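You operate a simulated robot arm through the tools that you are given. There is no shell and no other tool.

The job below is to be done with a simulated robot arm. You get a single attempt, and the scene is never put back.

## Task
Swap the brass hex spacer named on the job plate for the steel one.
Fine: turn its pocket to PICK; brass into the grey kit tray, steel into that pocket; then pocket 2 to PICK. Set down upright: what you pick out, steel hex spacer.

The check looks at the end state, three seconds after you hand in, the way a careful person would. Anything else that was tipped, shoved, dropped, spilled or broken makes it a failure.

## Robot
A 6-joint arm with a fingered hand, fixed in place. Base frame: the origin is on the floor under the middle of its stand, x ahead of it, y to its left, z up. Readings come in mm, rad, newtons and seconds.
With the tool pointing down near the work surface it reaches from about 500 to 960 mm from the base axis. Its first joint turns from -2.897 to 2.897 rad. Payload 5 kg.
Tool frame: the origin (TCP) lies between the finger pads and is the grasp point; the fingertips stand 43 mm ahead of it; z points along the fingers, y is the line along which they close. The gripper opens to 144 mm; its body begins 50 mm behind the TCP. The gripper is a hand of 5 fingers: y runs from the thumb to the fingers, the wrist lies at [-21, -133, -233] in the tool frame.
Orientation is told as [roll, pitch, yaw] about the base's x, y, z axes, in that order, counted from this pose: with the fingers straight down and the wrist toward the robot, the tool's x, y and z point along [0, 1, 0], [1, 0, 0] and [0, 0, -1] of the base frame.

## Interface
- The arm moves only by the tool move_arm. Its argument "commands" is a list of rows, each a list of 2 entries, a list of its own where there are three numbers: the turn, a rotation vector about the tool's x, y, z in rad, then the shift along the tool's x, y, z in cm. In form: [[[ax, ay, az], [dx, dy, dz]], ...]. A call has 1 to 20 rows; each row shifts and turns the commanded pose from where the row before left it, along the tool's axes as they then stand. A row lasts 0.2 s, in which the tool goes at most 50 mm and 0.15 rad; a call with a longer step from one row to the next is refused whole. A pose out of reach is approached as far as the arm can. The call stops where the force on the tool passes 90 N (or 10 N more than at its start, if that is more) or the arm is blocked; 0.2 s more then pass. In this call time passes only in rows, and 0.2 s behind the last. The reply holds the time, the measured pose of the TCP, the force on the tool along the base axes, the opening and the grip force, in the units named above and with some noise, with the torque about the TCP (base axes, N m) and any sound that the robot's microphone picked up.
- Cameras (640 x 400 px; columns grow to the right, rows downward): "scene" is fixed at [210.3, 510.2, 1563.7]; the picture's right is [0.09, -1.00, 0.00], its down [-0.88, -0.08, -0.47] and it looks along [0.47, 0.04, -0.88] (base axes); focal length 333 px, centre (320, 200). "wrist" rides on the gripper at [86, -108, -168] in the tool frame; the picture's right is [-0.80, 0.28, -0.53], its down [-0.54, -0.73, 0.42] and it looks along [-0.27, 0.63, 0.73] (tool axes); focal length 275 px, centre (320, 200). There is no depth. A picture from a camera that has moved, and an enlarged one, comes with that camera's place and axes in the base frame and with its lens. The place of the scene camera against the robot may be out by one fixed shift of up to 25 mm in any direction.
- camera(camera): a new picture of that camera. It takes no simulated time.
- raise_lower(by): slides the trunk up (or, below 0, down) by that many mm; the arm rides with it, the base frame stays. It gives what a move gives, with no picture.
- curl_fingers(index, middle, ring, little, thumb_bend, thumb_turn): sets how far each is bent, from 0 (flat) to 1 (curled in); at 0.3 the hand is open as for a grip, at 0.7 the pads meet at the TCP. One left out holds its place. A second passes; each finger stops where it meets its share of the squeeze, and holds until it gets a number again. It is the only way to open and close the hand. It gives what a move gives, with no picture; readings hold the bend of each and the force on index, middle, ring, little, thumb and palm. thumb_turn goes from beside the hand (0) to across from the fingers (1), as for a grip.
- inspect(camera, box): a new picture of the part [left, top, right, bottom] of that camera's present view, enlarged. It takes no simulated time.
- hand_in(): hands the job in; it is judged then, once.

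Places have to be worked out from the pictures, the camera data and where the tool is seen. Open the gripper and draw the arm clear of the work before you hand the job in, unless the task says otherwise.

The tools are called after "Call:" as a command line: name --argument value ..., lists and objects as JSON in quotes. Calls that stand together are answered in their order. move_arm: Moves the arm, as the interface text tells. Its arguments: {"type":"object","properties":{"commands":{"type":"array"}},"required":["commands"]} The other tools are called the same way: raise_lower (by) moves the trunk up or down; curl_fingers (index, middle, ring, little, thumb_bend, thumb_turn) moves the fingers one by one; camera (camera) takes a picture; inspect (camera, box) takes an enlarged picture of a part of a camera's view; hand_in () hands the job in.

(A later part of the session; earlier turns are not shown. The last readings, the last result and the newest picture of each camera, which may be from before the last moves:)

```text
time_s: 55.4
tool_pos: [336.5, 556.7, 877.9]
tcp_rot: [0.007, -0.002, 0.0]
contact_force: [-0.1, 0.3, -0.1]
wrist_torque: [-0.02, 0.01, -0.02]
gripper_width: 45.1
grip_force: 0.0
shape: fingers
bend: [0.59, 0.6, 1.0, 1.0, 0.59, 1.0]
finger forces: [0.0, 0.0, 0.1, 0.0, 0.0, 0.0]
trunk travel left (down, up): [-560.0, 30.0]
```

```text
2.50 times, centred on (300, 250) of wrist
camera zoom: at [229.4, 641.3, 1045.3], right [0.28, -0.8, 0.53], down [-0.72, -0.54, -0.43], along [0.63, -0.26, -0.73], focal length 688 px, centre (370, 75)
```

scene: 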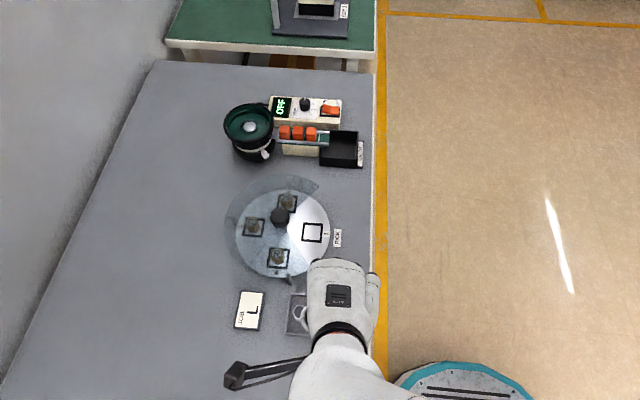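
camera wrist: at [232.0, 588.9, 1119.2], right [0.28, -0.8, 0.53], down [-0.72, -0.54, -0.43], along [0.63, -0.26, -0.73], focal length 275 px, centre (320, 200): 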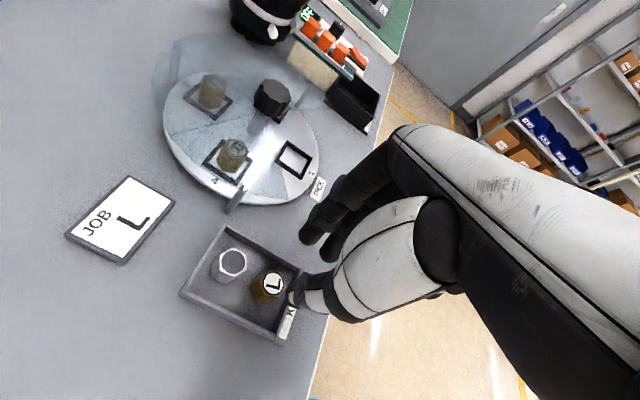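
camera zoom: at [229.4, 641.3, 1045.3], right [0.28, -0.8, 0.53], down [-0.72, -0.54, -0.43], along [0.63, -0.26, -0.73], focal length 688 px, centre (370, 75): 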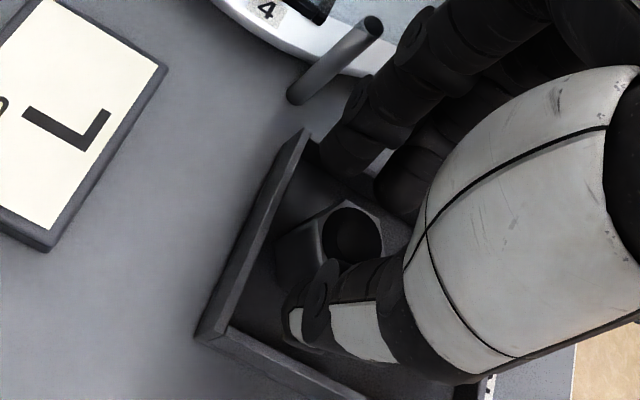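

Steel reads about tool (-3.5, +2) now. I shift (-2, +1.5) mm to stay clear of the left wall and descend to z ≈ 867.

Call:
move_arm --commands '[[[0, 0, 0], [-0.2, 0.15, 0]], [[0, 0, 0], [0, 0, 0.6]], [[0, 0, 0], [0, 0, 0.5]]]'

Call:
inspect --camera "wrist" --box '[240, 170, 360, 300]'

```text
time_s: 56.1
tool_pos: [338.9, 554.2, 866.8]
tcp_rot: [0.007, -0.003, -0.001]
contact_force: [0.0, -0.7, 0.8]
wrist_torque: [0.01, 0.0, -0.02]
gripper_width: 45.1
grip_force: 0.3
shape: fingers
bend: [0.59, 0.6, 1.0, 1.0, 0.59, 1.0]
finger forces: [0.4, 0.0, 0.0, 0.0, 0.0, 0.0]
trunk travel left (down, up): [-560.0, 30.0]
```

```text
3.08 times, centred on (300, 235) of wrist
camera zoom: at [231.4, 639.3, 1034.9], right [0.28, -0.8, 0.53], down [-0.72, -0.54, -0.43], along [0.63, -0.26, -0.73], focal length 847 px, centre (382, 92)
```

zoom: 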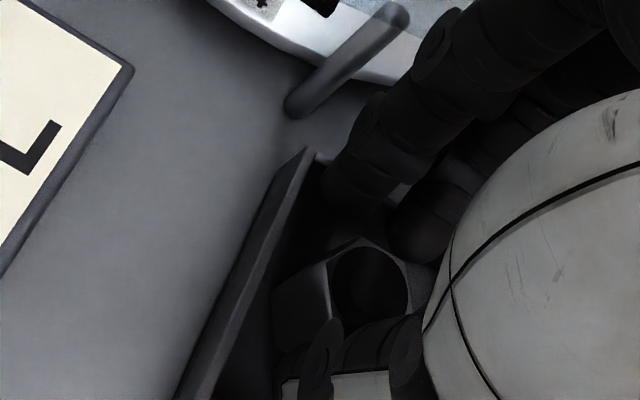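

The index shows a 0.4 N brush, probably the far rim; closing moves it inward, away from the wall. I close gently to 0.635 now.

Call:
curl_fingers --index 0.635 --middle 0.64 --thumb_bend 0.63

Call:
inspect --camera "wrist" --box '[240, 170, 360, 300]'

```text
time_s: 57.1
tool_pos: [338.5, 554.3, 867.0]
tcp_rot: [0.005, 0.0, 0.0]
contact_force: [0.3, -0.4, 0.9]
wrist_torque: [-0.04, 0.01, -0.02]
gripper_width: 33.3
grip_force: 0.2
shape: fingers
bend: [0.63, 0.64, 1.0, 1.0, 0.62, 1.0]
finger forces: [0.2, 0.7, 0.1, 0.0, 0.6, 0.0]
trunk travel left (down, up): [-560.0, 30.0]
```

```text
3.08 times, centred on (300, 235) of wrist
camera zoom: at [231.5, 639.2, 1035.0], right [0.28, -0.8, 0.53], down [-0.72, -0.54, -0.43], along [0.63, -0.26, -0.73], focal length 847 px, centre (382, 92)
```

zoom: 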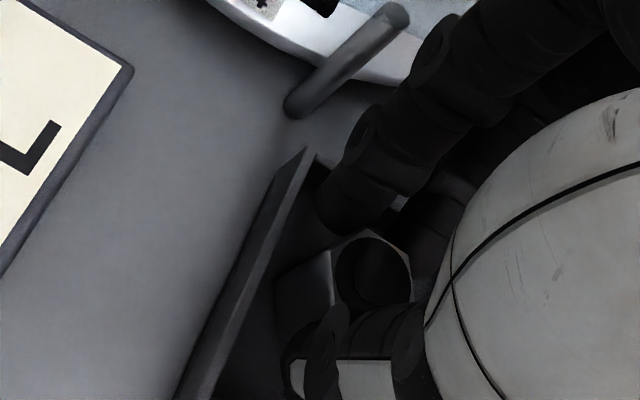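

All three pads now touch the steel lightly. I squeeze for the lift.

Call:
curl_fingers --index 0.71 --middle 0.71 --thumb_bend 0.68

Call:
inspect --camera "wrist" --box '[240, 170, 360, 300]'

```text
time_s: 58.1
tool_pos: [339.2, 555.4, 868.0]
tcp_rot: [0.006, -0.003, 0.0]
contact_force: [0.2, 0.8, 0.3]
wrist_torque: [0.01, -0.01, 0.01]
gripper_width: 29.0
grip_force: 11.2
shape: fingers
bend: [0.66, 0.67, 1.0, 1.0, 0.63, 1.0]
finger forces: [5.9, 6.0, 0.0, 0.1, 10.7, 0.0]
trunk travel left (down, up): [-560.0, 30.0]
```

```text
3.08 times, centred on (300, 235) of wrist
camera zoom: at [231.5, 639.3, 1035.1], right [0.28, -0.8, 0.53], down [-0.72, -0.54, -0.43], along [0.63, -0.26, -0.73], focal length 847 px, centre (382, 92)
```

zoom: 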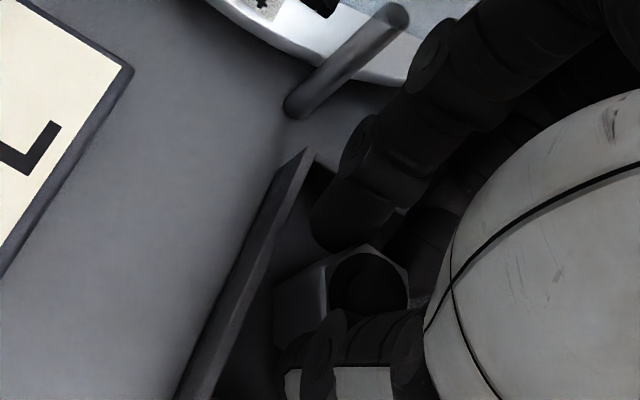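

Even grip (6 + 6 against 10.7 N). I lift slowly 20 mm and check.

Call:
move_arm --commands '[[[0, 0, 0], [0, 0, -0.5]], [[0, 0, 0], [0, 0, -1.5]]]'

Call:
inspect --camera "wrist" --box '[220, 170, 380, 330]'

```text
time_s: 58.8
tool_pos: [339.2, 554.9, 888.1]
tcp_rot: [0.006, -0.003, 0.0]
contact_force: [0.1, -0.2, -1.4]
wrist_torque: [-0.01, 0.0, 0.04]
gripper_width: 29.1
grip_force: 10.7
shape: fingers
bend: [0.66, 0.67, 1.0, 1.0, 0.62, 1.0]
finger forces: [5.4, 5.7, 0.1, 0.0, 10.9, 0.0]
trunk travel left (down, up): [-560.0, 30.0]
```

```text
2.50 times, centred on (300, 250) of wrist
camera zoom: at [232.2, 639.3, 1056.1], right [0.28, -0.8, 0.53], down [-0.73, -0.54, -0.43], along [0.63, -0.26, -0.73], focal length 688 px, centre (370, 75)
```

zoom: 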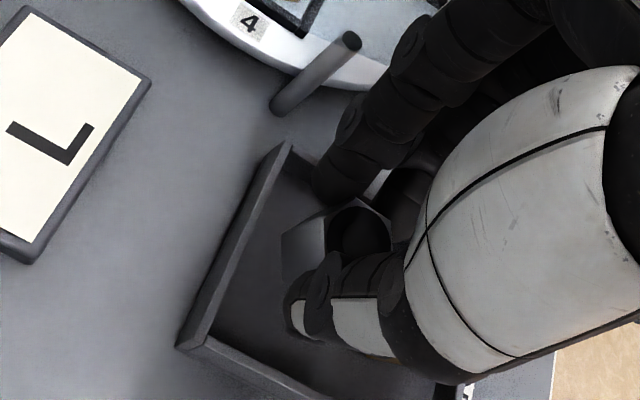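

The steel is free and carried (-1.4 N weight). I lift to z ≈ 968, yaw to -12° and carry it over the empty pocket 1 at PICK.

Call:
move_arm --commands '[[[0, 0, 0], [0, 0, -2.7]], [[0, 0, 0], [0, 0, -2.7]], [[0, 0, 0], [0, 0, -2.6]], [[0, 0, 0.1055], [0, 0, 0]], [[0, 0, 0.1055], [0, 0, 0]], [[0, 0, 0], [0.56, 3.64, 0]], [[0, 0, 0], [0.56, 3.64, 0]], [[0, 0, 0], [0.56, 3.64, 0]], [[0, 0, 0], [0.56, 3.64, 0]], [[0, 0, 0], [0.56, 3.64, 0]]]'

Call:
camera --camera "wrist"

Call:
inspect --camera "wrist" --box '[200, 180, 380, 360]'

Call:
camera --camera "scene"

```text
time_s: 61.0
tool_pos: [523.5, 543.7, 966.2]
tcp_rot: [0.006, 0.0, -0.212]
contact_force: [1.2, 0.4, -0.4]
wrist_torque: [0.0, -0.01, -0.01]
gripper_width: 29.1
grip_force: 10.6
shape: fingers
bend: [0.66, 0.67, 1.0, 1.0, 0.62, 1.0]
finger forces: [5.5, 5.9, 0.1, 0.0, 10.4, 0.0]
trunk travel left (down, up): [-560.0, 30.0]
```

```text
taken
camera wrist: at [437.0, 649.3, 1135.0], right [0.11, -0.84, 0.53], down [-0.82, -0.38, -0.43], along [0.56, -0.39, -0.73], focal length 275 px, centre (320, 200)
```

wrist: 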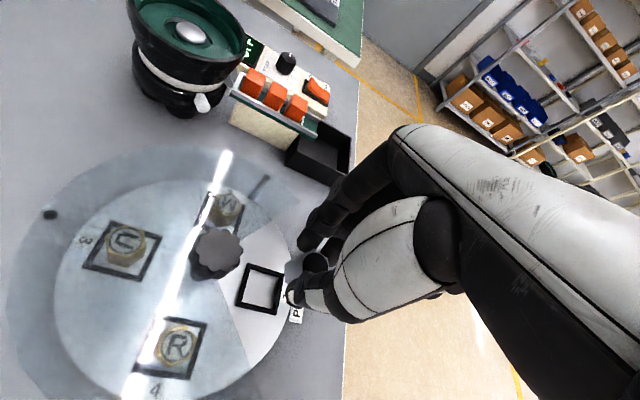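

```text
2.22 times, centred on (290, 270) of wrist
camera zoom: at [437.0, 649.3, 1135.0], right [0.11, -0.84, 0.53], down [-0.82, -0.38, -0.43], along [0.56, -0.39, -0.73], focal length 612 px, centre (387, 44)
```

zoom: 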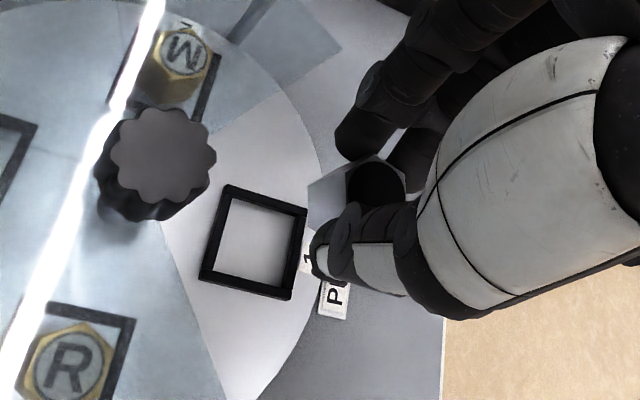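

```text
taken
```

scene: 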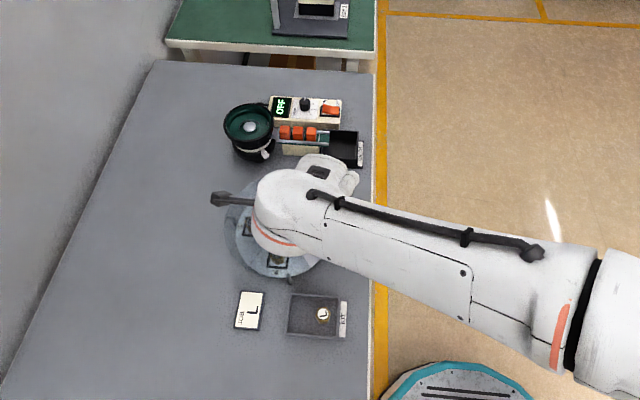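

The pocket frame centre appears at tool (1.2, -4.7) versus the steel at about (-0.9, -1.7). I shift (+1.5, -2.5) mm and descend to z ≈ 912 (steel bottom ≈ 25 mm above the pocket), then refine.

Call:
move_arm --commands '[[[0, 0, 0], [0.15, -0.25, 0]], [[0, 0, 0], [0, 0, 2.7]], [[0, 0, 0], [0, 0, 2.7]]]'

Call:
inspect --camera "wrist" --box '[220, 160, 380, 320]'

```text
time_s: 61.8
tool_pos: [521.5, 547.0, 915.0]
tcp_rot: [0.006, -0.002, -0.21]
contact_force: [-0.4, -0.6, -1.5]
wrist_torque: [0.0, 0.03, 0.02]
gripper_width: 29.2
grip_force: 10.6
shape: fingers
bend: [0.66, 0.67, 1.0, 1.0, 0.62, 1.0]
finger forces: [5.4, 5.8, 0.0, 0.0, 10.4, 0.1]
trunk travel left (down, up): [-560.0, 30.0]
```

```text
2.50 times, centred on (300, 240) of wrist
camera zoom: at [435.7, 652.6, 1083.5], right [0.11, -0.84, 0.53], down [-0.82, -0.38, -0.43], along [0.56, -0.39, -0.73], focal length 688 px, centre (370, 100)
```

zoom: 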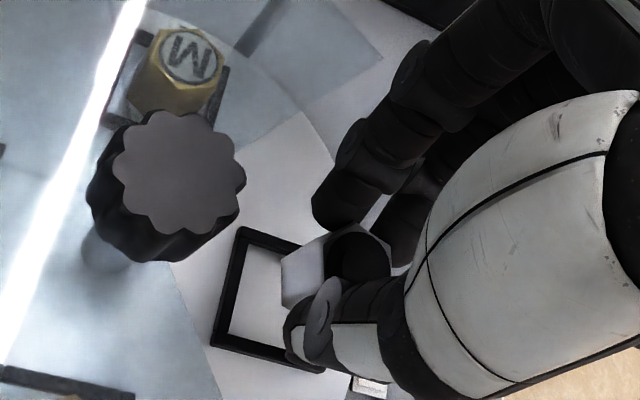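

The frame centre now reads tool (-1.9, -2.6), the steel about (-0.7, -1.2). I shift (-1.2, -1.4) mm and descend 18 mm to just above the expected set-down height.

Call:
move_arm --commands '[[[0, 0, 0], [-0.12, -0.14, 0]], [[0, 0, 0], [0, 0, 1]], [[0, 0, 0], [0, 0, 0.8]]]'

Call:
inspect --camera "wrist" --box '[220, 160, 380, 320]'

Call:
inspect --camera "wrist" --box '[260, 190, 340, 270]'

```text
time_s: 62.5
tool_pos: [520.5, 546.7, 897.4]
tcp_rot: [0.007, 0.0, -0.21]
contact_force: [0.1, 0.2, -1.3]
wrist_torque: [0.01, -0.02, -0.02]
gripper_width: 29.3
grip_force: 10.4
shape: fingers
bend: [0.66, 0.67, 1.0, 1.0, 0.62, 1.0]
finger forces: [5.6, 5.8, 0.1, 0.1, 10.3, 0.0]
trunk travel left (down, up): [-560.0, 30.0]
```

```text
2.50 times, centred on (300, 240) of wrist
camera zoom: at [433.0, 651.7, 1064.9], right [0.11, -0.84, 0.53], down [-0.82, -0.38, -0.43], along [0.56, -0.39, -0.73], focal length 688 px, centre (370, 100)
```

zoom: 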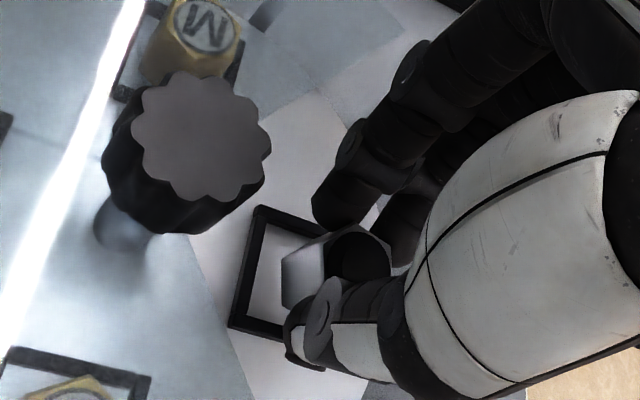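

```text
5.00 times, centred on (300, 230) of wrist
camera zoom: at [433.0, 651.7, 1064.9], right [0.11, -0.84, 0.53], down [-0.82, -0.38, -0.43], along [0.56, -0.39, -0.73], focal length 1376 px, centre (420, 50)
```

zoom: 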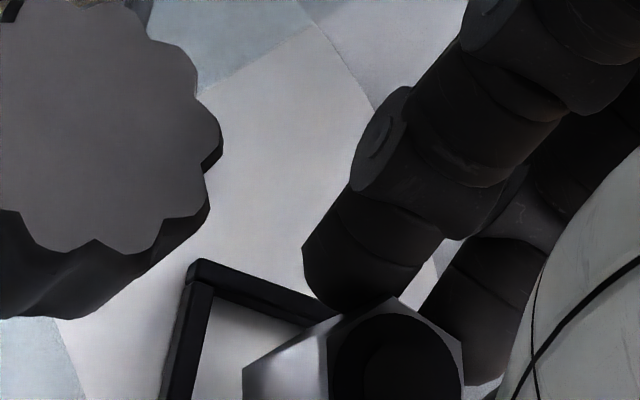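

The frame centre (-1.1, -0.7) and steel axis (about -1, -1.7) agree within about 1 mm. I lower 7 mm, then step finely to contact.

Call:
move_arm --commands '[[[0, 0, 0], [0, 0.08, 0.4]], [[0, 0, 0], [0, 0, 0.3]]]'

Call:
move_arm --commands '[[[0, 0, 0], [0, 0, 0.15]]]'

Call:
move_arm --commands '[[[0, 0, 0], [0, 0, 0.15]]]'

```text
time_s: 63.1
tool_pos: [520.2, 545.8, 888.1]
tcp_rot: [0.006, 0.002, -0.21]
contact_force: [0.7, -0.4, -1.7]
wrist_torque: [0.03, -0.04, 0.0]
gripper_width: 29.3
grip_force: 10.7
shape: fingers
bend: [0.66, 0.67, 1.0, 1.0, 0.62, 1.0]
finger forces: [5.5, 5.9, 0.1, 0.0, 10.4, 0.1]
trunk travel left (down, up): [-560.0, 30.0]
```

```text
time_s: 63.5
tool_pos: [520.0, 546.2, 888.1]
tcp_rot: [0.007, 0.0, -0.208]
contact_force: [0.7, 0.6, -1.2]
wrist_torque: [0.0, -0.02, -0.01]
gripper_width: 29.1
grip_force: 10.5
shape: fingers
bend: [0.66, 0.67, 1.0, 1.0, 0.62, 1.0]
finger forces: [5.5, 5.8, 0.0, 0.0, 10.4, 0.0]
trunk travel left (down, up): [-560.0, 30.0]
```

```text
time_s: 64.0
tool_pos: [520.7, 545.0, 886.7]
tcp_rot: [0.006, -0.001, -0.209]
contact_force: [-0.6, -0.4, -1.9]
wrist_torque: [0.03, -0.02, 0.01]
gripper_width: 28.9
grip_force: 10.8
shape: fingers
bend: [0.66, 0.67, 1.0, 1.0, 0.62, 1.0]
finger forces: [5.6, 5.8, 0.0, 0.0, 10.4, 0.0]
trunk travel left (down, up): [-560.0, 30.0]
```

Still only the weight at z ≈ 886.7. I keep stepping 1.5 mm at a time.

Call:
move_arm --commands '[[[0, 0, 0], [0, 0, 0.15]]]'

Call:
move_arm --commands '[[[0, 0, 0], [0, 0, 0.15]]]'

Call:
inspect --camera "wrist" --box '[240, 170, 360, 290]'

```text
time_s: 64.3
tool_pos: [519.8, 545.6, 884.6]
tcp_rot: [0.005, 0.0, -0.209]
contact_force: [-0.2, 0.1, -0.9]
wrist_torque: [-0.02, -0.06, 0.02]
gripper_width: 29.2
grip_force: 10.7
shape: fingers
bend: [0.66, 0.67, 1.0, 1.0, 0.62, 1.0]
finger forces: [5.8, 6.0, 0.1, 0.0, 10.2, 0.0]
trunk travel left (down, up): [-560.0, 30.0]
```

```text
time_s: 64.8
tool_pos: [521.0, 545.1, 882.2]
tcp_rot: [0.008, 0.001, -0.211]
contact_force: [0.5, -0.9, -1.6]
wrist_torque: [-0.03, -0.04, 0.0]
gripper_width: 29.0
grip_force: 11.1
shape: fingers
bend: [0.66, 0.67, 1.0, 1.0, 0.62, 1.0]
finger forces: [5.9, 6.0, 0.0, 0.1, 10.1, 0.0]
trunk travel left (down, up): [-560.0, 30.0]
```

```text
3.33 times, centred on (300, 230) of wrist
camera zoom: at [433.4, 650.6, 1050.7], right [0.11, -0.84, 0.53], down [-0.82, -0.38, -0.43], along [0.56, -0.39, -0.73], focal length 918 px, centre (387, 100)
```

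zoom: 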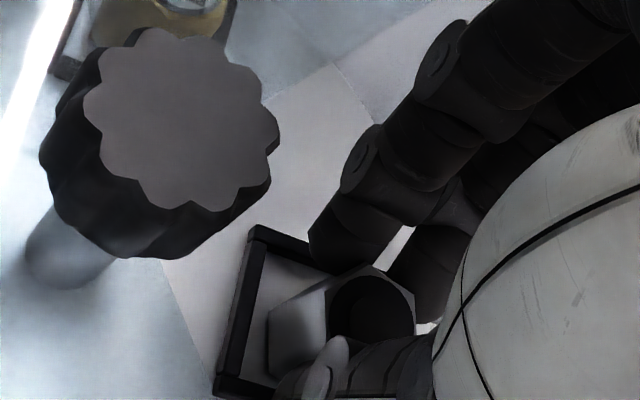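

The steel is entering the frame, no contact yet (z 882). I continue in 1.5 mm steps.

Call:
move_arm --commands '[[[0, 0, 0], [0, 0, 0.15]]]'

Call:
move_arm --commands '[[[0, 0, 0], [0, 0, 0.15]]]'

```text
time_s: 65.2
tool_pos: [520.7, 545.0, 882.7]
tcp_rot: [0.007, -0.001, -0.212]
contact_force: [0.4, -0.3, 4.6]
wrist_torque: [0.01, 0.08, 0.01]
gripper_width: 29.1
grip_force: 11.5
shape: fingers
bend: [0.66, 0.67, 1.0, 1.0, 0.62, 1.0]
finger forces: [5.9, 6.7, 0.0, 0.1, 10.4, 0.0]
trunk travel left (down, up): [-560.0, 30.0]
```

```text
time_s: 65.5
tool_pos: [520.9, 545.9, 881.0]
tcp_rot: [0.009, -0.002, -0.211]
contact_force: [0.4, -0.6, 9.2]
wrist_torque: [-0.02, 0.13, -0.05]
gripper_width: 28.8
grip_force: 12.4
shape: fingers
bend: [0.66, 0.67, 1.0, 1.0, 0.62, 1.0]
finger forces: [6.2, 7.4, 0.0, 0.0, 10.7, 0.0]
trunk travel left (down, up): [-560.0, 30.0]
```

Contact (+9 N) at z ≈ 881.5, matching the pocket floor. I check by picture that the steel sits inside the frame before releasing.

Call:
inspect --camera "wrist" --box '[270, 200, 340, 270]'

Call:
inspect --camera "scene" --box '[240, 180, 350, 280]'

```text
5.71 times, centred on (305, 235) of wrist
camera zoom: at [433.9, 650.4, 1048.8], right [0.11, -0.84, 0.53], down [-0.82, -0.38, -0.43], along [0.56, -0.39, -0.73], focal length 1573 px, centre (406, 0)
```

zoom: 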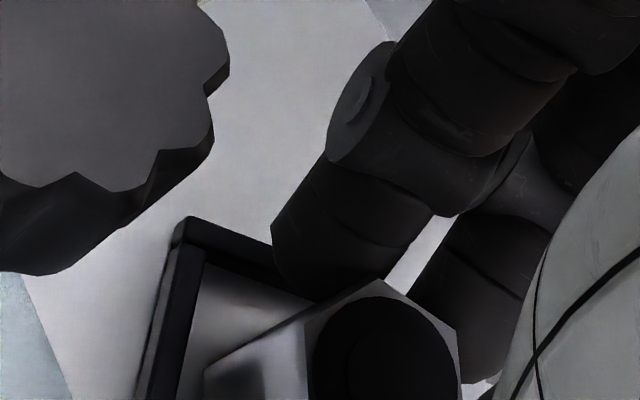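

```text
4.00 times, centred on (295, 230) of scene
camera zoom: at [210.3, 510.2, 1563.7], right [0.09, -1.0, 0.0], down [-0.88, -0.08, -0.47], along [0.47, 0.04, -0.88], focal length 1333 px, centre (420, 80)
```

zoom: 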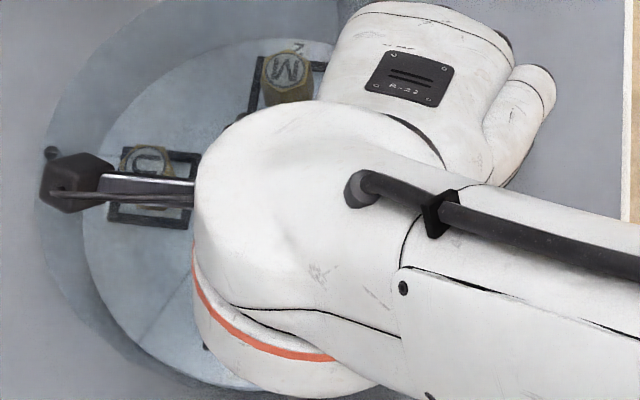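

The steel's base is inside the frame with the pocket floor visible beside it. I release by opening to about 0.58, the same opening that fitted the window earlier.

Call:
curl_fingers --index 0.6 --middle 0.6 --thumb_bend 0.58

Call:
inspect --camera "wrist" --box '[240, 170, 360, 290]'

```text
time_s: 66.5
tool_pos: [519.6, 545.8, 878.8]
tcp_rot: [0.007, 0.001, -0.212]
contact_force: [0.0, 0.1, 0.7]
wrist_torque: [0.02, 0.01, -0.04]
gripper_width: 47.2
grip_force: 0.1
shape: fingers
bend: [0.6, 0.6, 1.0, 1.0, 0.57, 1.0]
finger forces: [0.0, 0.1, 0.1, 0.0, 0.0, 0.0]
trunk travel left (down, up): [-560.0, 30.0]
```

```text
3.33 times, centred on (300, 230) of wrist
camera zoom: at [433.7, 650.7, 1047.2], right [0.11, -0.84, 0.53], down [-0.82, -0.38, -0.43], along [0.56, -0.39, -0.73], focal length 918 px, centre (387, 100)
```

zoom: 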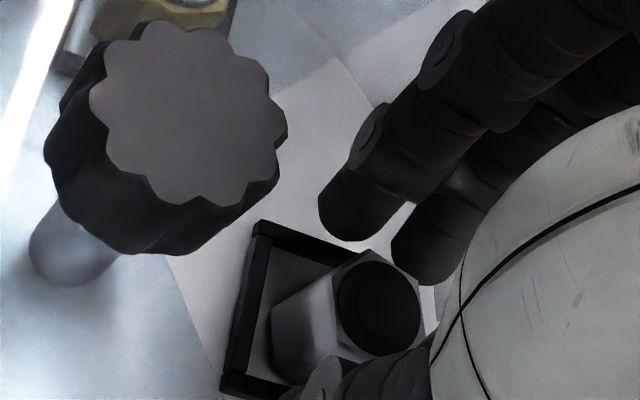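

Released with zero finger force; the steel stands in the frame. I lift straight up in steps to clear it and look.

Call:
move_arm --commands '[[[0, 0, 0], [0, 0, -0.7]], [[0, 0, 0], [0, 0, -1.5]], [[0, 0, 0], [0, 0, -2.5]], [[0, 0, 0], [0, 0, -3]], [[0, 0, 0], [0, 0, -3]]]'

Call:
camera --camera "wrist"

Call:
inspect --camera "wrist" --box '[180, 180, 340, 340]'

```text
time_s: 67.8
tool_pos: [520.3, 547.0, 983.3]
tcp_rot: [0.006, 0.001, -0.21]
contact_force: [-0.2, -0.7, -1.5]
wrist_torque: [0.04, -0.04, -0.02]
gripper_width: 47.3
grip_force: 0.0
shape: fingers
bend: [0.6, 0.6, 1.0, 1.0, 0.57, 1.0]
finger forces: [0.0, 0.1, 0.1, 0.0, 0.0, 0.1]
trunk travel left (down, up): [-560.0, 30.0]
```

```text
taken
camera wrist: at [434.4, 652.0, 1151.9], right [0.11, -0.84, 0.53], down [-0.82, -0.38, -0.43], along [0.56, -0.39, -0.73], focal length 275 px, centre (320, 200)
```

wrist: 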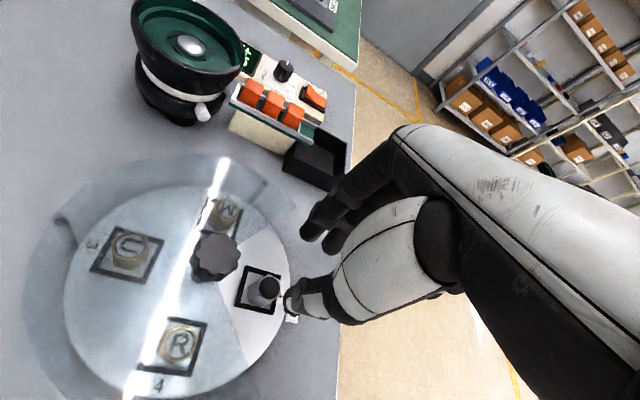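

```text
2.50 times, centred on (260, 260) of wrist
camera zoom: at [434.4, 652.0, 1151.9], right [0.11, -0.84, 0.53], down [-0.82, -0.38, -0.43], along [0.56, -0.39, -0.73], focal length 688 px, centre (470, 50)
```

zoom: 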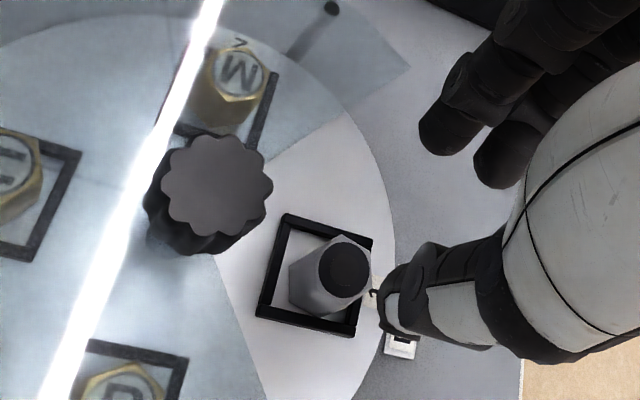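

The steel stands upright, centred in pocket 1. Before the next turn I check the odd dark shape near the left cover post.

Call:
inspect --camera "wrist" --box '[20, 170, 140, 290]'

Call:
inspect --camera "scene" --box '[200, 150, 360, 350]'

```text
3.33 times, centred on (80, 230) of wrist
camera zoom: at [434.4, 652.0, 1151.9], right [0.11, -0.84, 0.53], down [-0.82, -0.38, -0.43], along [0.56, -0.39, -0.73], focal length 918 px, centre (1120, 100)
```

zoom: 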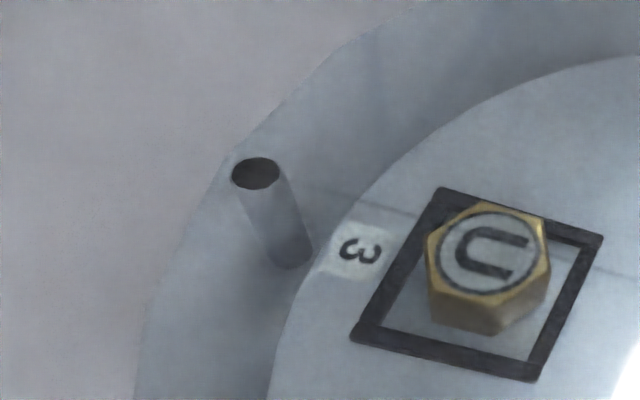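

```text
2.00 times, centred on (280, 250) of scene
camera zoom: at [210.3, 510.2, 1563.7], right [0.09, -1.0, 0.0], down [-0.88, -0.08, -0.47], along [0.47, 0.04, -0.88], focal length 666 px, centre (400, 100)
```

zoom: 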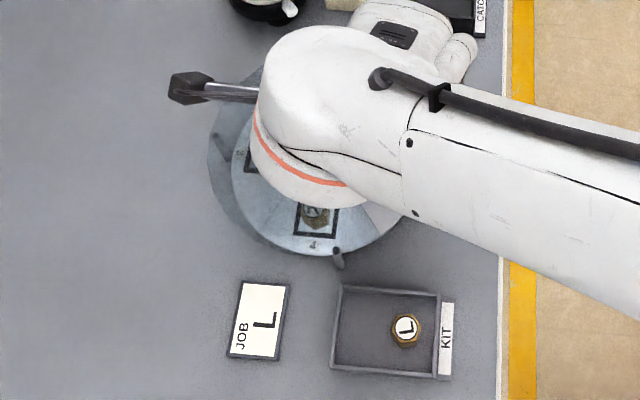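

That is just the post; everything is in place. Next: open to 0.5, go over the knob and yaw to +90° at z ≈ 983 so I can turn it back by -90°.

Call:
curl_fingers --index 0.5 --middle 0.5 --thumb_bend 0.5

Call:
move_arm --commands '[[[0, 0, 0], [3.33, -0.93, 0]], [[0, 0, 0], [3.33, -0.93, 0]], [[0, 0, -0.1485], [0, 0, 0]], [[0, 0, -0.1485], [0, 0, 0]], [[0, 0, -0.1485], [0, 0, 0]], [[0, 0, -0.1485], [0, 0, 0]], [[0, 0, -0.1485], [0, 0, 0]], [[0, 0, -0.1485], [0, 0, 0]], [[0, 0, -0.1485], [0, 0, 0]], [[0, 0, -0.1485], [0, 0, 0]], [[0, 0, -0.1485], [0, 0, 0]], [[0, 0, -0.1485], [0, 0, 0]], [[0, 0, -0.1485], [0, 0, 0]], [[0, 0, -0.1485], [0, 0, 0]]]'

Call:
inspect --camera "wrist" --box '[180, 180, 380, 380]'

Call:
inspect --camera "scene" --box '[220, 130, 350, 290]'

```text
time_s: 68.8
tool_pos: [521.8, 546.3, 982.6]
tcp_rot: [0.007, -0.001, -0.211]
contact_force: [0.7, 0.1, -0.6]
wrist_torque: [0.01, 0.03, 0.01]
gripper_width: 77.4
grip_force: 0.0
shape: fingers
bend: [0.5, 0.5, 1.0, 1.0, 0.5, 1.0]
finger forces: [0.0, 0.0, 0.0, 0.0, 0.1, 0.0]
trunk travel left (down, up): [-560.0, 30.0]
```

```text
time_s: 71.8
tool_pos: [515.6, 612.7, 986.5]
tcp_rot: [-0.002, -0.008, 1.573]
contact_force: [0.1, -0.4, -0.8]
wrist_torque: [-0.01, 0.01, 0.0]
gripper_width: 77.9
grip_force: 0.0
shape: fingers
bend: [0.5, 0.5, 1.0, 1.0, 0.5, 1.0]
finger forces: [0.1, 0.0, 0.1, 0.0, 0.0, 0.0]
trunk travel left (down, up): [-560.0, 30.0]
```

```text
2.00 times, centred on (280, 280) of wrist
camera zoom: at [430.5, 503.4, 1153.7], right [0.79, 0.28, 0.54], down [0.54, -0.72, -0.43], along [0.27, 0.63, -0.73], focal length 551 px, centre (400, 40)
```

zoom: 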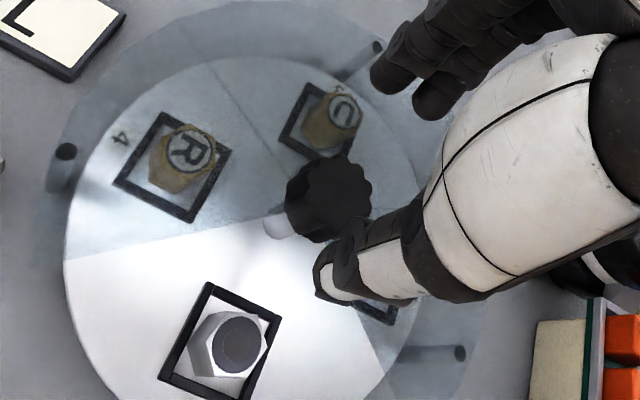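

```text
2.50 times, centred on (285, 210) of scene
camera zoom: at [210.3, 510.2, 1563.7], right [0.09, -1.0, 0.0], down [-0.88, -0.08, -0.47], along [0.47, 0.04, -0.88], focal length 833 px, centre (408, 175)
```

zoom: 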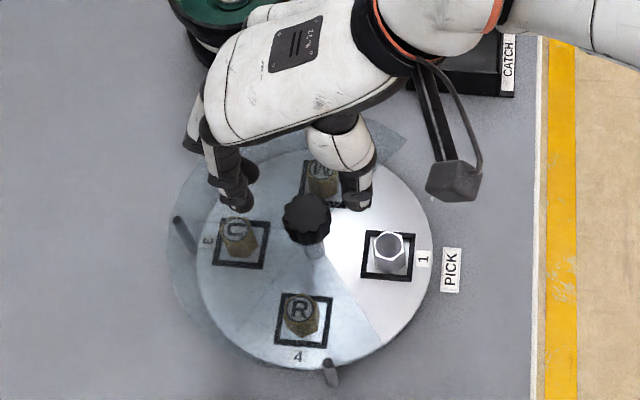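

The steel reads upright in pocket 1 from the scene view too. The knob is at about tool (-5, -1); I descend to z ≈ 950 for a closer fix.

Call:
move_arm --commands '[[[0, 0, 0], [0, -0.05, 1.8]], [[0, 0, 0], [0, 0, 1.8]]]'

Call:
inspect --camera "wrist" --box '[220, 180, 380, 340]'

```text
time_s: 72.3
tool_pos: [516.5, 612.9, 950.3]
tcp_rot: [-0.001, -0.005, 1.573]
contact_force: [0.0, -0.4, 0.3]
wrist_torque: [0.01, 0.01, 0.01]
gripper_width: 77.8
grip_force: 0.0
shape: fingers
bend: [0.5, 0.5, 1.0, 1.0, 0.5, 1.0]
finger forces: [0.1, 0.1, 0.0, 0.0, 0.0, 0.1]
trunk travel left (down, up): [-560.0, 30.0]
```

```text
2.50 times, centred on (300, 260) of wrist
camera zoom: at [432.1, 503.7, 1118.0], right [0.8, 0.28, 0.54], down [0.54, -0.72, -0.43], along [0.27, 0.63, -0.73], focal length 688 px, centre (370, 50)
```

zoom: 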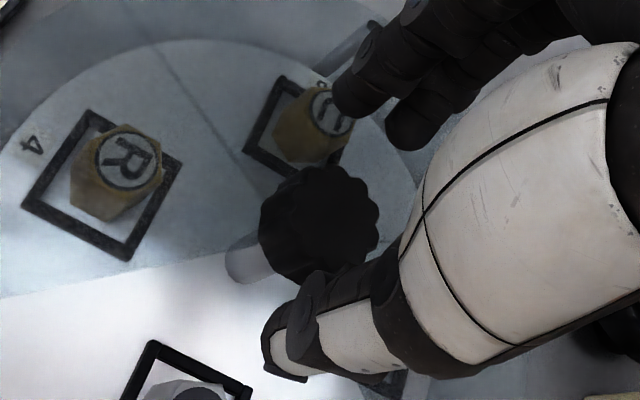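

The knob now reads about tool (-2, +2.5). I shift (+1.5, +2.5) mm and descend to z ≈ 924.

Call:
move_arm --commands '[[[0, 0, 0], [0.15, 0.25, 0]], [[0, 0, 0], [0, 0, 1.3]], [[0, 0, 0], [0, 0, 1.3]]]'

Call:
inspect --camera "wrist" --box '[220, 180, 380, 340]'

Call:
inspect --camera "scene" --box '[240, 150, 340, 260]'

```text
time_s: 73.2
tool_pos: [512.7, 614.3, 926.4]
tcp_rot: [-0.002, -0.007, 1.57]
contact_force: [-0.1, -0.5, 0.2]
wrist_torque: [-0.01, 0.04, -0.02]
gripper_width: 77.7
grip_force: 0.1
shape: fingers
bend: [0.5, 0.5, 1.0, 1.0, 0.5, 1.0]
finger forces: [0.1, 0.0, 0.0, 0.0, 0.0, 0.0]
trunk travel left (down, up): [-560.0, 30.0]
```

```text
2.50 times, centred on (300, 260) of wrist
camera zoom: at [429.1, 504.9, 1092.9], right [0.8, 0.28, 0.54], down [0.54, -0.72, -0.43], along [0.27, 0.63, -0.73], focal length 688 px, centre (370, 50)
```

zoom: 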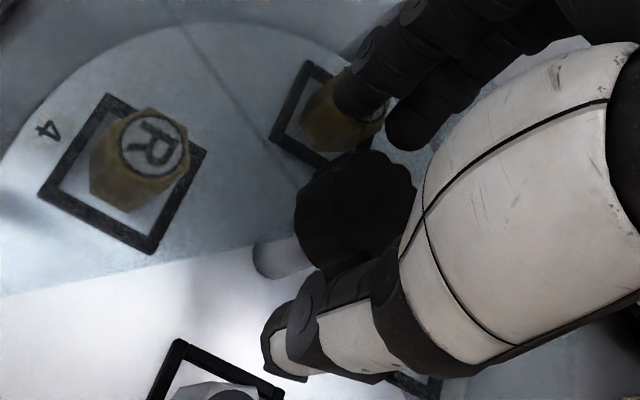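

```text
3.64 times, centred on (290, 205) of scene
camera zoom: at [210.3, 510.2, 1563.7], right [0.09, -1.0, 0.0], down [-0.88, -0.08, -0.47], along [0.47, 0.04, -0.88], focal length 1212 px, centre (429, 182)
```

zoom: 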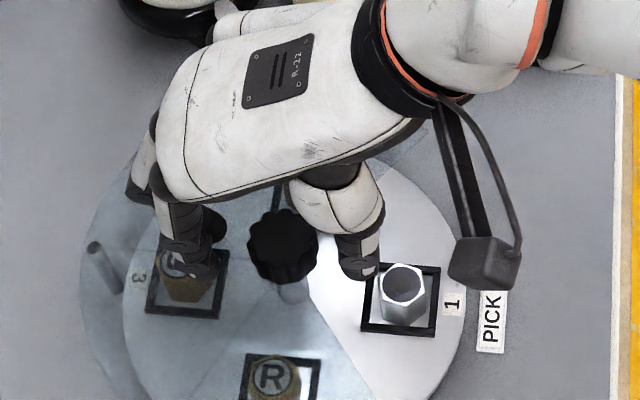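

Scene and wrist views both put the knob 2–3 mm nearer the thumb, so I shift -2.5 mm in tool y and then close on the knob gently.

Call:
move_arm --commands '[[[0, 0, 0], [0, -0.25, 0.1]]]'

Call:
curl_fingers --index 0.62 --middle 0.62 --thumb_bend 0.6

```text
time_s: 73.5
tool_pos: [512.7, 612.9, 925.3]
tcp_rot: [-0.003, -0.007, 1.573]
contact_force: [0.0, 0.4, 0.5]
wrist_torque: [0.0, 0.01, 0.02]
gripper_width: 77.7
grip_force: 0.1
shape: fingers
bend: [0.5, 0.5, 1.0, 1.0, 0.5, 1.0]
finger forces: [0.0, 0.1, 0.0, 0.0, 0.1, 0.0]
trunk travel left (down, up): [-560.0, 30.0]
```

```text
time_s: 74.5
tool_pos: [513.7, 613.2, 925.2]
tcp_rot: [-0.001, -0.006, 1.572]
contact_force: [-0.2, 6.4, 0.5]
wrist_torque: [0.17, -0.04, 0.06]
gripper_width: 41.8
grip_force: 2.4
shape: fingers
bend: [0.61, 0.6, 1.0, 1.0, 0.6, 1.0]
finger forces: [1.7, 3.6, 0.1, 0.0, 0.3, 0.0]
trunk travel left (down, up): [-560.0, 30.0]
```

Fingers meet the knob at 0.60–0.61 and the thumb at 0.60: well centred. I tighten the hold.

Call:
curl_fingers --index 0.68 --middle 0.68 --thumb_bend 0.68

Call:
inspect --camera "scene" --box '[240, 150, 340, 260]'

```text
time_s: 75.5
tool_pos: [514.2, 614.1, 925.2]
tcp_rot: [-0.002, -0.007, 1.574]
contact_force: [0.8, 10.3, 0.3]
wrist_torque: [0.42, -0.07, 0.05]
gripper_width: 38.3
grip_force: 12.7
shape: fingers
bend: [0.62, 0.62, 1.0, 1.0, 0.62, 1.0]
finger forces: [7.0, 10.0, 0.0, 0.0, 8.7, 0.0]
trunk travel left (down, up): [-560.0, 30.0]
```

```text
3.64 times, centred on (290, 205) of scene
camera zoom: at [210.3, 510.2, 1563.7], right [0.09, -1.0, 0.0], down [-0.88, -0.08, -0.47], along [0.47, 0.04, -0.88], focal length 1212 px, centre (429, 182)
```

zoom: 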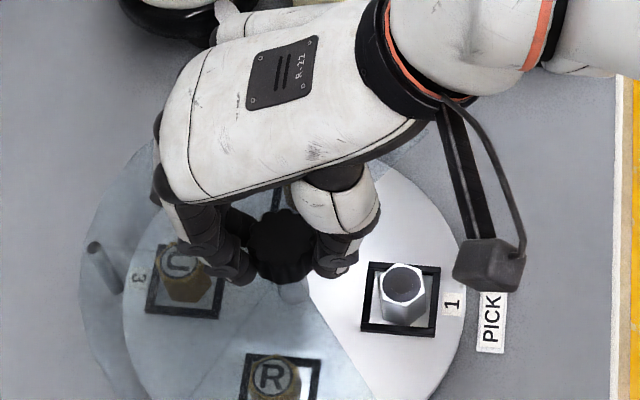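

Firm hold (7, 10 and 8.7 N). I turn the knob back: first two rows of -0.143 rad with a +0.8 mm relief shift, checking forces.

Call:
move_arm --commands '[[[0, 0, 0.1428], [0.007, 0.12, 0]], [[0, 0, 0.1428], [0.007, 0.064, 0]]]'

Call:
inspect --camera "scene" --box '[220, 150, 350, 290]'

```text
time_s: 76.2
tool_pos: [514.7, 615.8, 924.5]
tcp_rot: [0.001, -0.007, 1.284]
contact_force: [-1.7, 7.8, 5.6]
wrist_torque: [0.33, -0.02, 0.07]
gripper_width: 38.4
grip_force: 13.4
shape: fingers
bend: [0.62, 0.62, 1.0, 1.0, 0.62, 1.0]
finger forces: [8.0, 8.9, 0.0, 0.0, 10.1, 0.1]
trunk travel left (down, up): [-560.0, 30.0]
```

```text
2.86 times, centred on (285, 220) of scene
camera zoom: at [210.3, 510.2, 1563.7], right [0.09, -1.0, 0.0], down [-0.88, -0.08, -0.47], along [0.47, 0.04, -0.88], focal length 952 px, centre (420, 143)
```

zoom: 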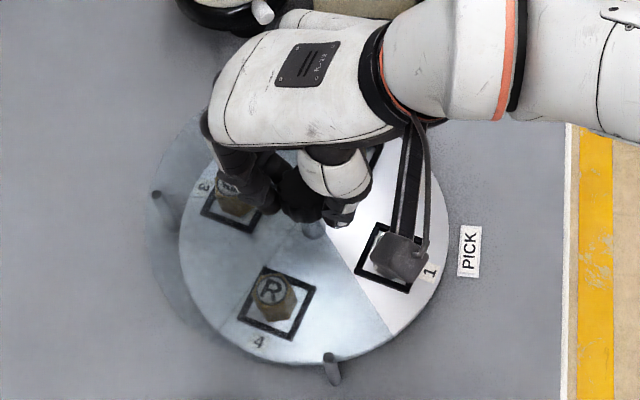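

The disk follows (label 1 moved away from PICK as wanted). I complete the remaining 1.284 rad.

Call:
move_arm --commands '[[[0, 0, 0.1427], [0.007, 0.064, 0]], [[0, 0, 0.1427], [0.007, 0.064, 0]], [[0, 0, 0.1427], [0.007, 0.064, 0]], [[0, 0, 0.1427], [0.007, 0.064, 0]], [[0, 0, 0.1427], [0.007, 0.064, 0]], [[0, 0, 0.1427], [0.007, 0.064, 0]], [[0, 0, 0.1427], [0.007, 0.064, 0]], [[0, 0, 0.1427], [0.007, 0.064, 0]], [[0, 0, 0.1427], [0.007, 0.064, 0]]]'

Call:
camera --camera "wrist"

Call:
inspect --camera "wrist" --box '[120, 180, 380, 400]'

Call:
inspect --camera "scene" --box '[220, 150, 350, 290]'

```text
time_s: 78.2
tool_pos: [518.2, 618.7, 924.3]
tcp_rot: [0.005, -0.004, -0.002]
contact_force: [14.0, 10.0, 7.5]
wrist_torque: [0.33, -0.74, 0.18]
gripper_width: 38.1
grip_force: 14.5
shape: fingers
bend: [0.61, 0.61, 1.0, 1.0, 0.63, 1.0]
finger forces: [11.8, 10.5, 0.0, 0.0, 7.9, 0.1]
trunk travel left (down, up): [-560.0, 30.0]
```

```text
taken
camera wrist: at [410.1, 703.6, 1092.4], right [0.28, -0.8, 0.53], down [-0.72, -0.54, -0.43], along [0.63, -0.26, -0.73], focal length 275 px, centre (320, 200)
```

wrist: 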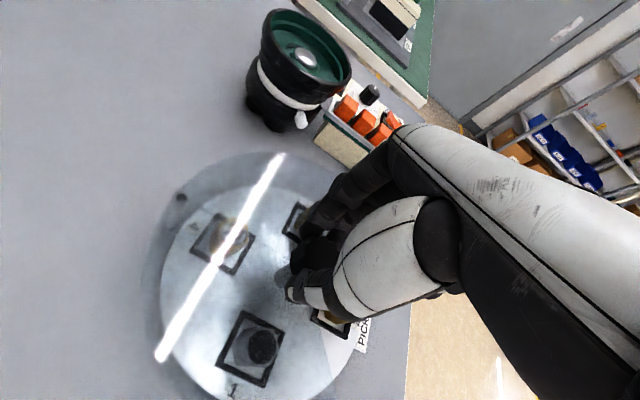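

```text
1.82 times, centred on (250, 290) of wrist
camera zoom: at [410.1, 703.6, 1092.4], right [0.28, -0.8, 0.53], down [-0.72, -0.54, -0.43], along [0.63, -0.26, -0.73], focal length 500 px, centre (447, 36)
```

zoom: 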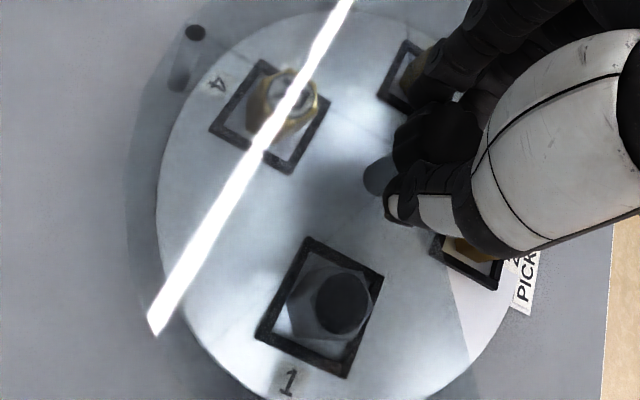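

```text
2.86 times, centred on (285, 220) of scene
camera zoom: at [210.3, 510.2, 1563.7], right [0.09, -1.0, 0.0], down [-0.88, -0.08, -0.47], along [0.47, 0.04, -0.88], focal length 952 px, centre (420, 143)
```

zoom: 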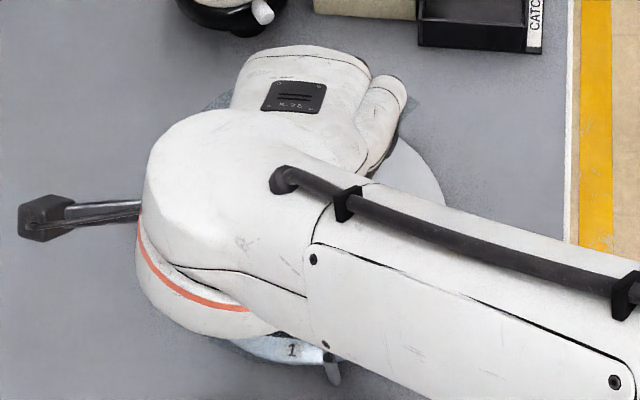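

Pocket 1's frame now computes to (452, 615), square within about 2° — pocket 2 is at PICK. The hand carries a lateral load of (14, 10) N, so I relieve it by about 1 mm and then release.

Call:
move_arm --commands '[[[0, 0, 0], [0.1, 0.12, 0]]]'

Call:
curl_fingers --index 0.5 --middle 0.5 --thumb_bend 0.5

Call:
inspect --camera "wrist" --box '[120, 180, 380, 400]'

```text
time_s: 78.5
tool_pos: [517.1, 619.7, 923.3]
tcp_rot: [0.008, -0.001, 0.0]
contact_force: [13.7, 3.4, 10.5]
wrist_torque: [0.1, -0.69, 0.1]
gripper_width: 38.1
grip_force: 14.8
shape: fingers
bend: [0.61, 0.61, 1.0, 1.0, 0.63, 1.0]
finger forces: [10.2, 11.5, 0.0, 0.0, 8.5, 0.0]
trunk travel left (down, up): [-560.0, 30.0]
```

```text
time_s: 79.5
tool_pos: [516.2, 620.8, 923.4]
tcp_rot: [0.006, -0.002, 0.002]
contact_force: [0.0, -0.1, -0.2]
wrist_torque: [0.03, 0.01, -0.03]
gripper_width: 77.9
grip_force: 0.2
shape: fingers
bend: [0.5, 0.5, 1.0, 1.0, 0.5, 1.0]
finger forces: [0.1, 0.0, 0.1, 0.0, 0.1, 0.0]
trunk travel left (down, up): [-560.0, 30.0]
```

```text
1.82 times, centred on (250, 290) of wrist
camera zoom: at [409.5, 704.7, 1092.0], right [0.28, -0.8, 0.53], down [-0.72, -0.54, -0.43], along [0.63, -0.26, -0.73], focal length 500 px, centre (447, 36)
```

zoom: 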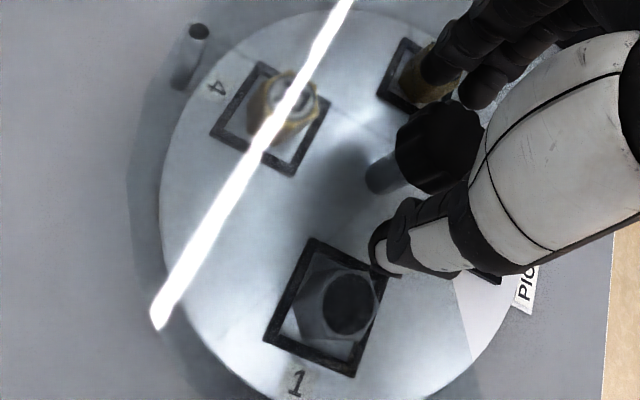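

The knob is released with no residual force. I lift straight up and then draw the arm away toward -y for a clear look.

Call:
move_arm --commands '[[[0, 0, 0], [0, 0, -2]], [[0, 0, 0], [0, 0, -3]], [[0, 0, 0], [0, 0, -4]], [[0, 0, 0], [-2, -0.5, -3]], [[0, 0, 0], [-4, -0.8, -1]], [[0, 0, 0], [-4.5, -0.8, -1]], [[0, 0, 0], [-4.5, -0.8, -1]], [[0, 0, 0], [-4.5, -0.8, -1]], [[0, 0, 0], [-4.5, 0, 0]], [[0, 0, 0], [-4.5, 0, 0]]]'

Call:
camera --camera "scene"

Call:
inspect --camera "scene" --box '[220, 165, 350, 290]'

Call:
inspect --camera "scene" --box '[225, 270, 365, 350]'

Call:
camera --camera "wrist"

```text
time_s: 81.8
tool_pos: [483.8, 334.0, 1082.1]
tcp_rot: [0.007, -0.002, 0.002]
contact_force: [-0.2, -0.4, 0.0]
wrist_torque: [0.04, 0.0, 0.01]
gripper_width: 77.5
grip_force: 0.1
shape: fingers
bend: [0.5, 0.5, 1.0, 1.0, 0.5, 1.0]
finger forces: [0.0, 0.0, 0.0, 0.0, 0.1, 0.0]
trunk travel left (down, up): [-560.0, 30.0]
```

```text
taken
```

scene: 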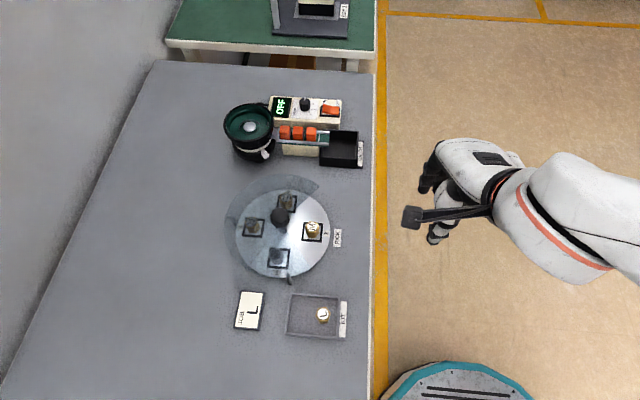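

```text
3.20 times, centred on (285, 228) of scene
camera zoom: at [210.3, 510.2, 1563.7], right [0.09, -1.0, 0.0], down [-0.88, -0.08, -0.47], along [0.47, 0.04, -0.88], focal length 1066 px, centre (432, 112)
```

zoom: 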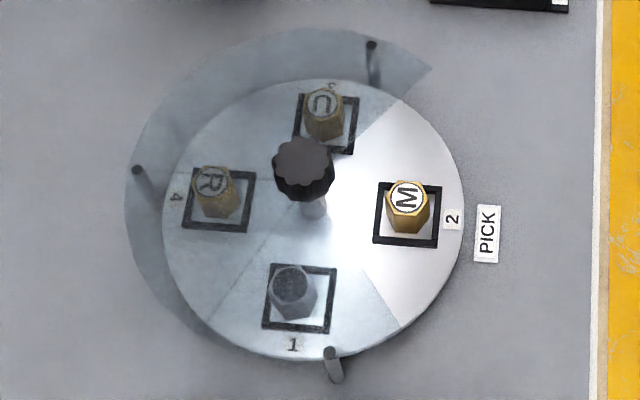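

```text
4.57 times, centred on (295, 310) of scene
camera zoom: at [210.3, 510.2, 1563.7], right [0.09, -1.0, 0.0], down [-0.88, -0.08, -0.47], along [0.47, 0.04, -0.88], focal length 1523 px, centre (434, -303)
```

zoom: 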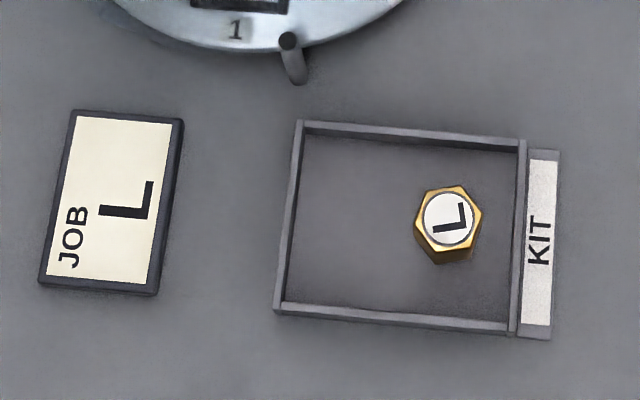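

```text
taken
camera wrist: at [375.7, 419.3, 1250.3], right [0.28, -0.8, 0.53], down [-0.72, -0.54, -0.43], along [0.63, -0.26, -0.73], focal length 275 px, centre (320, 200)
```

wrist: 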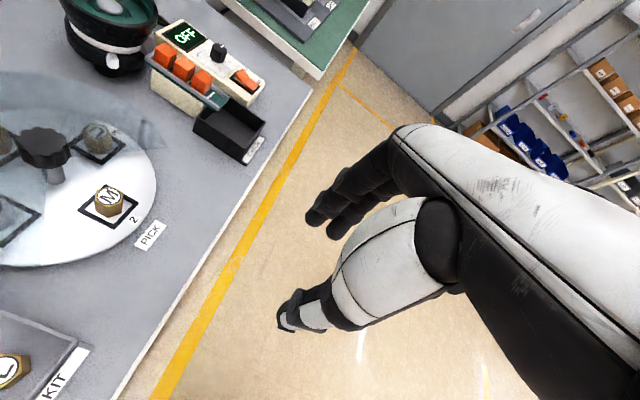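

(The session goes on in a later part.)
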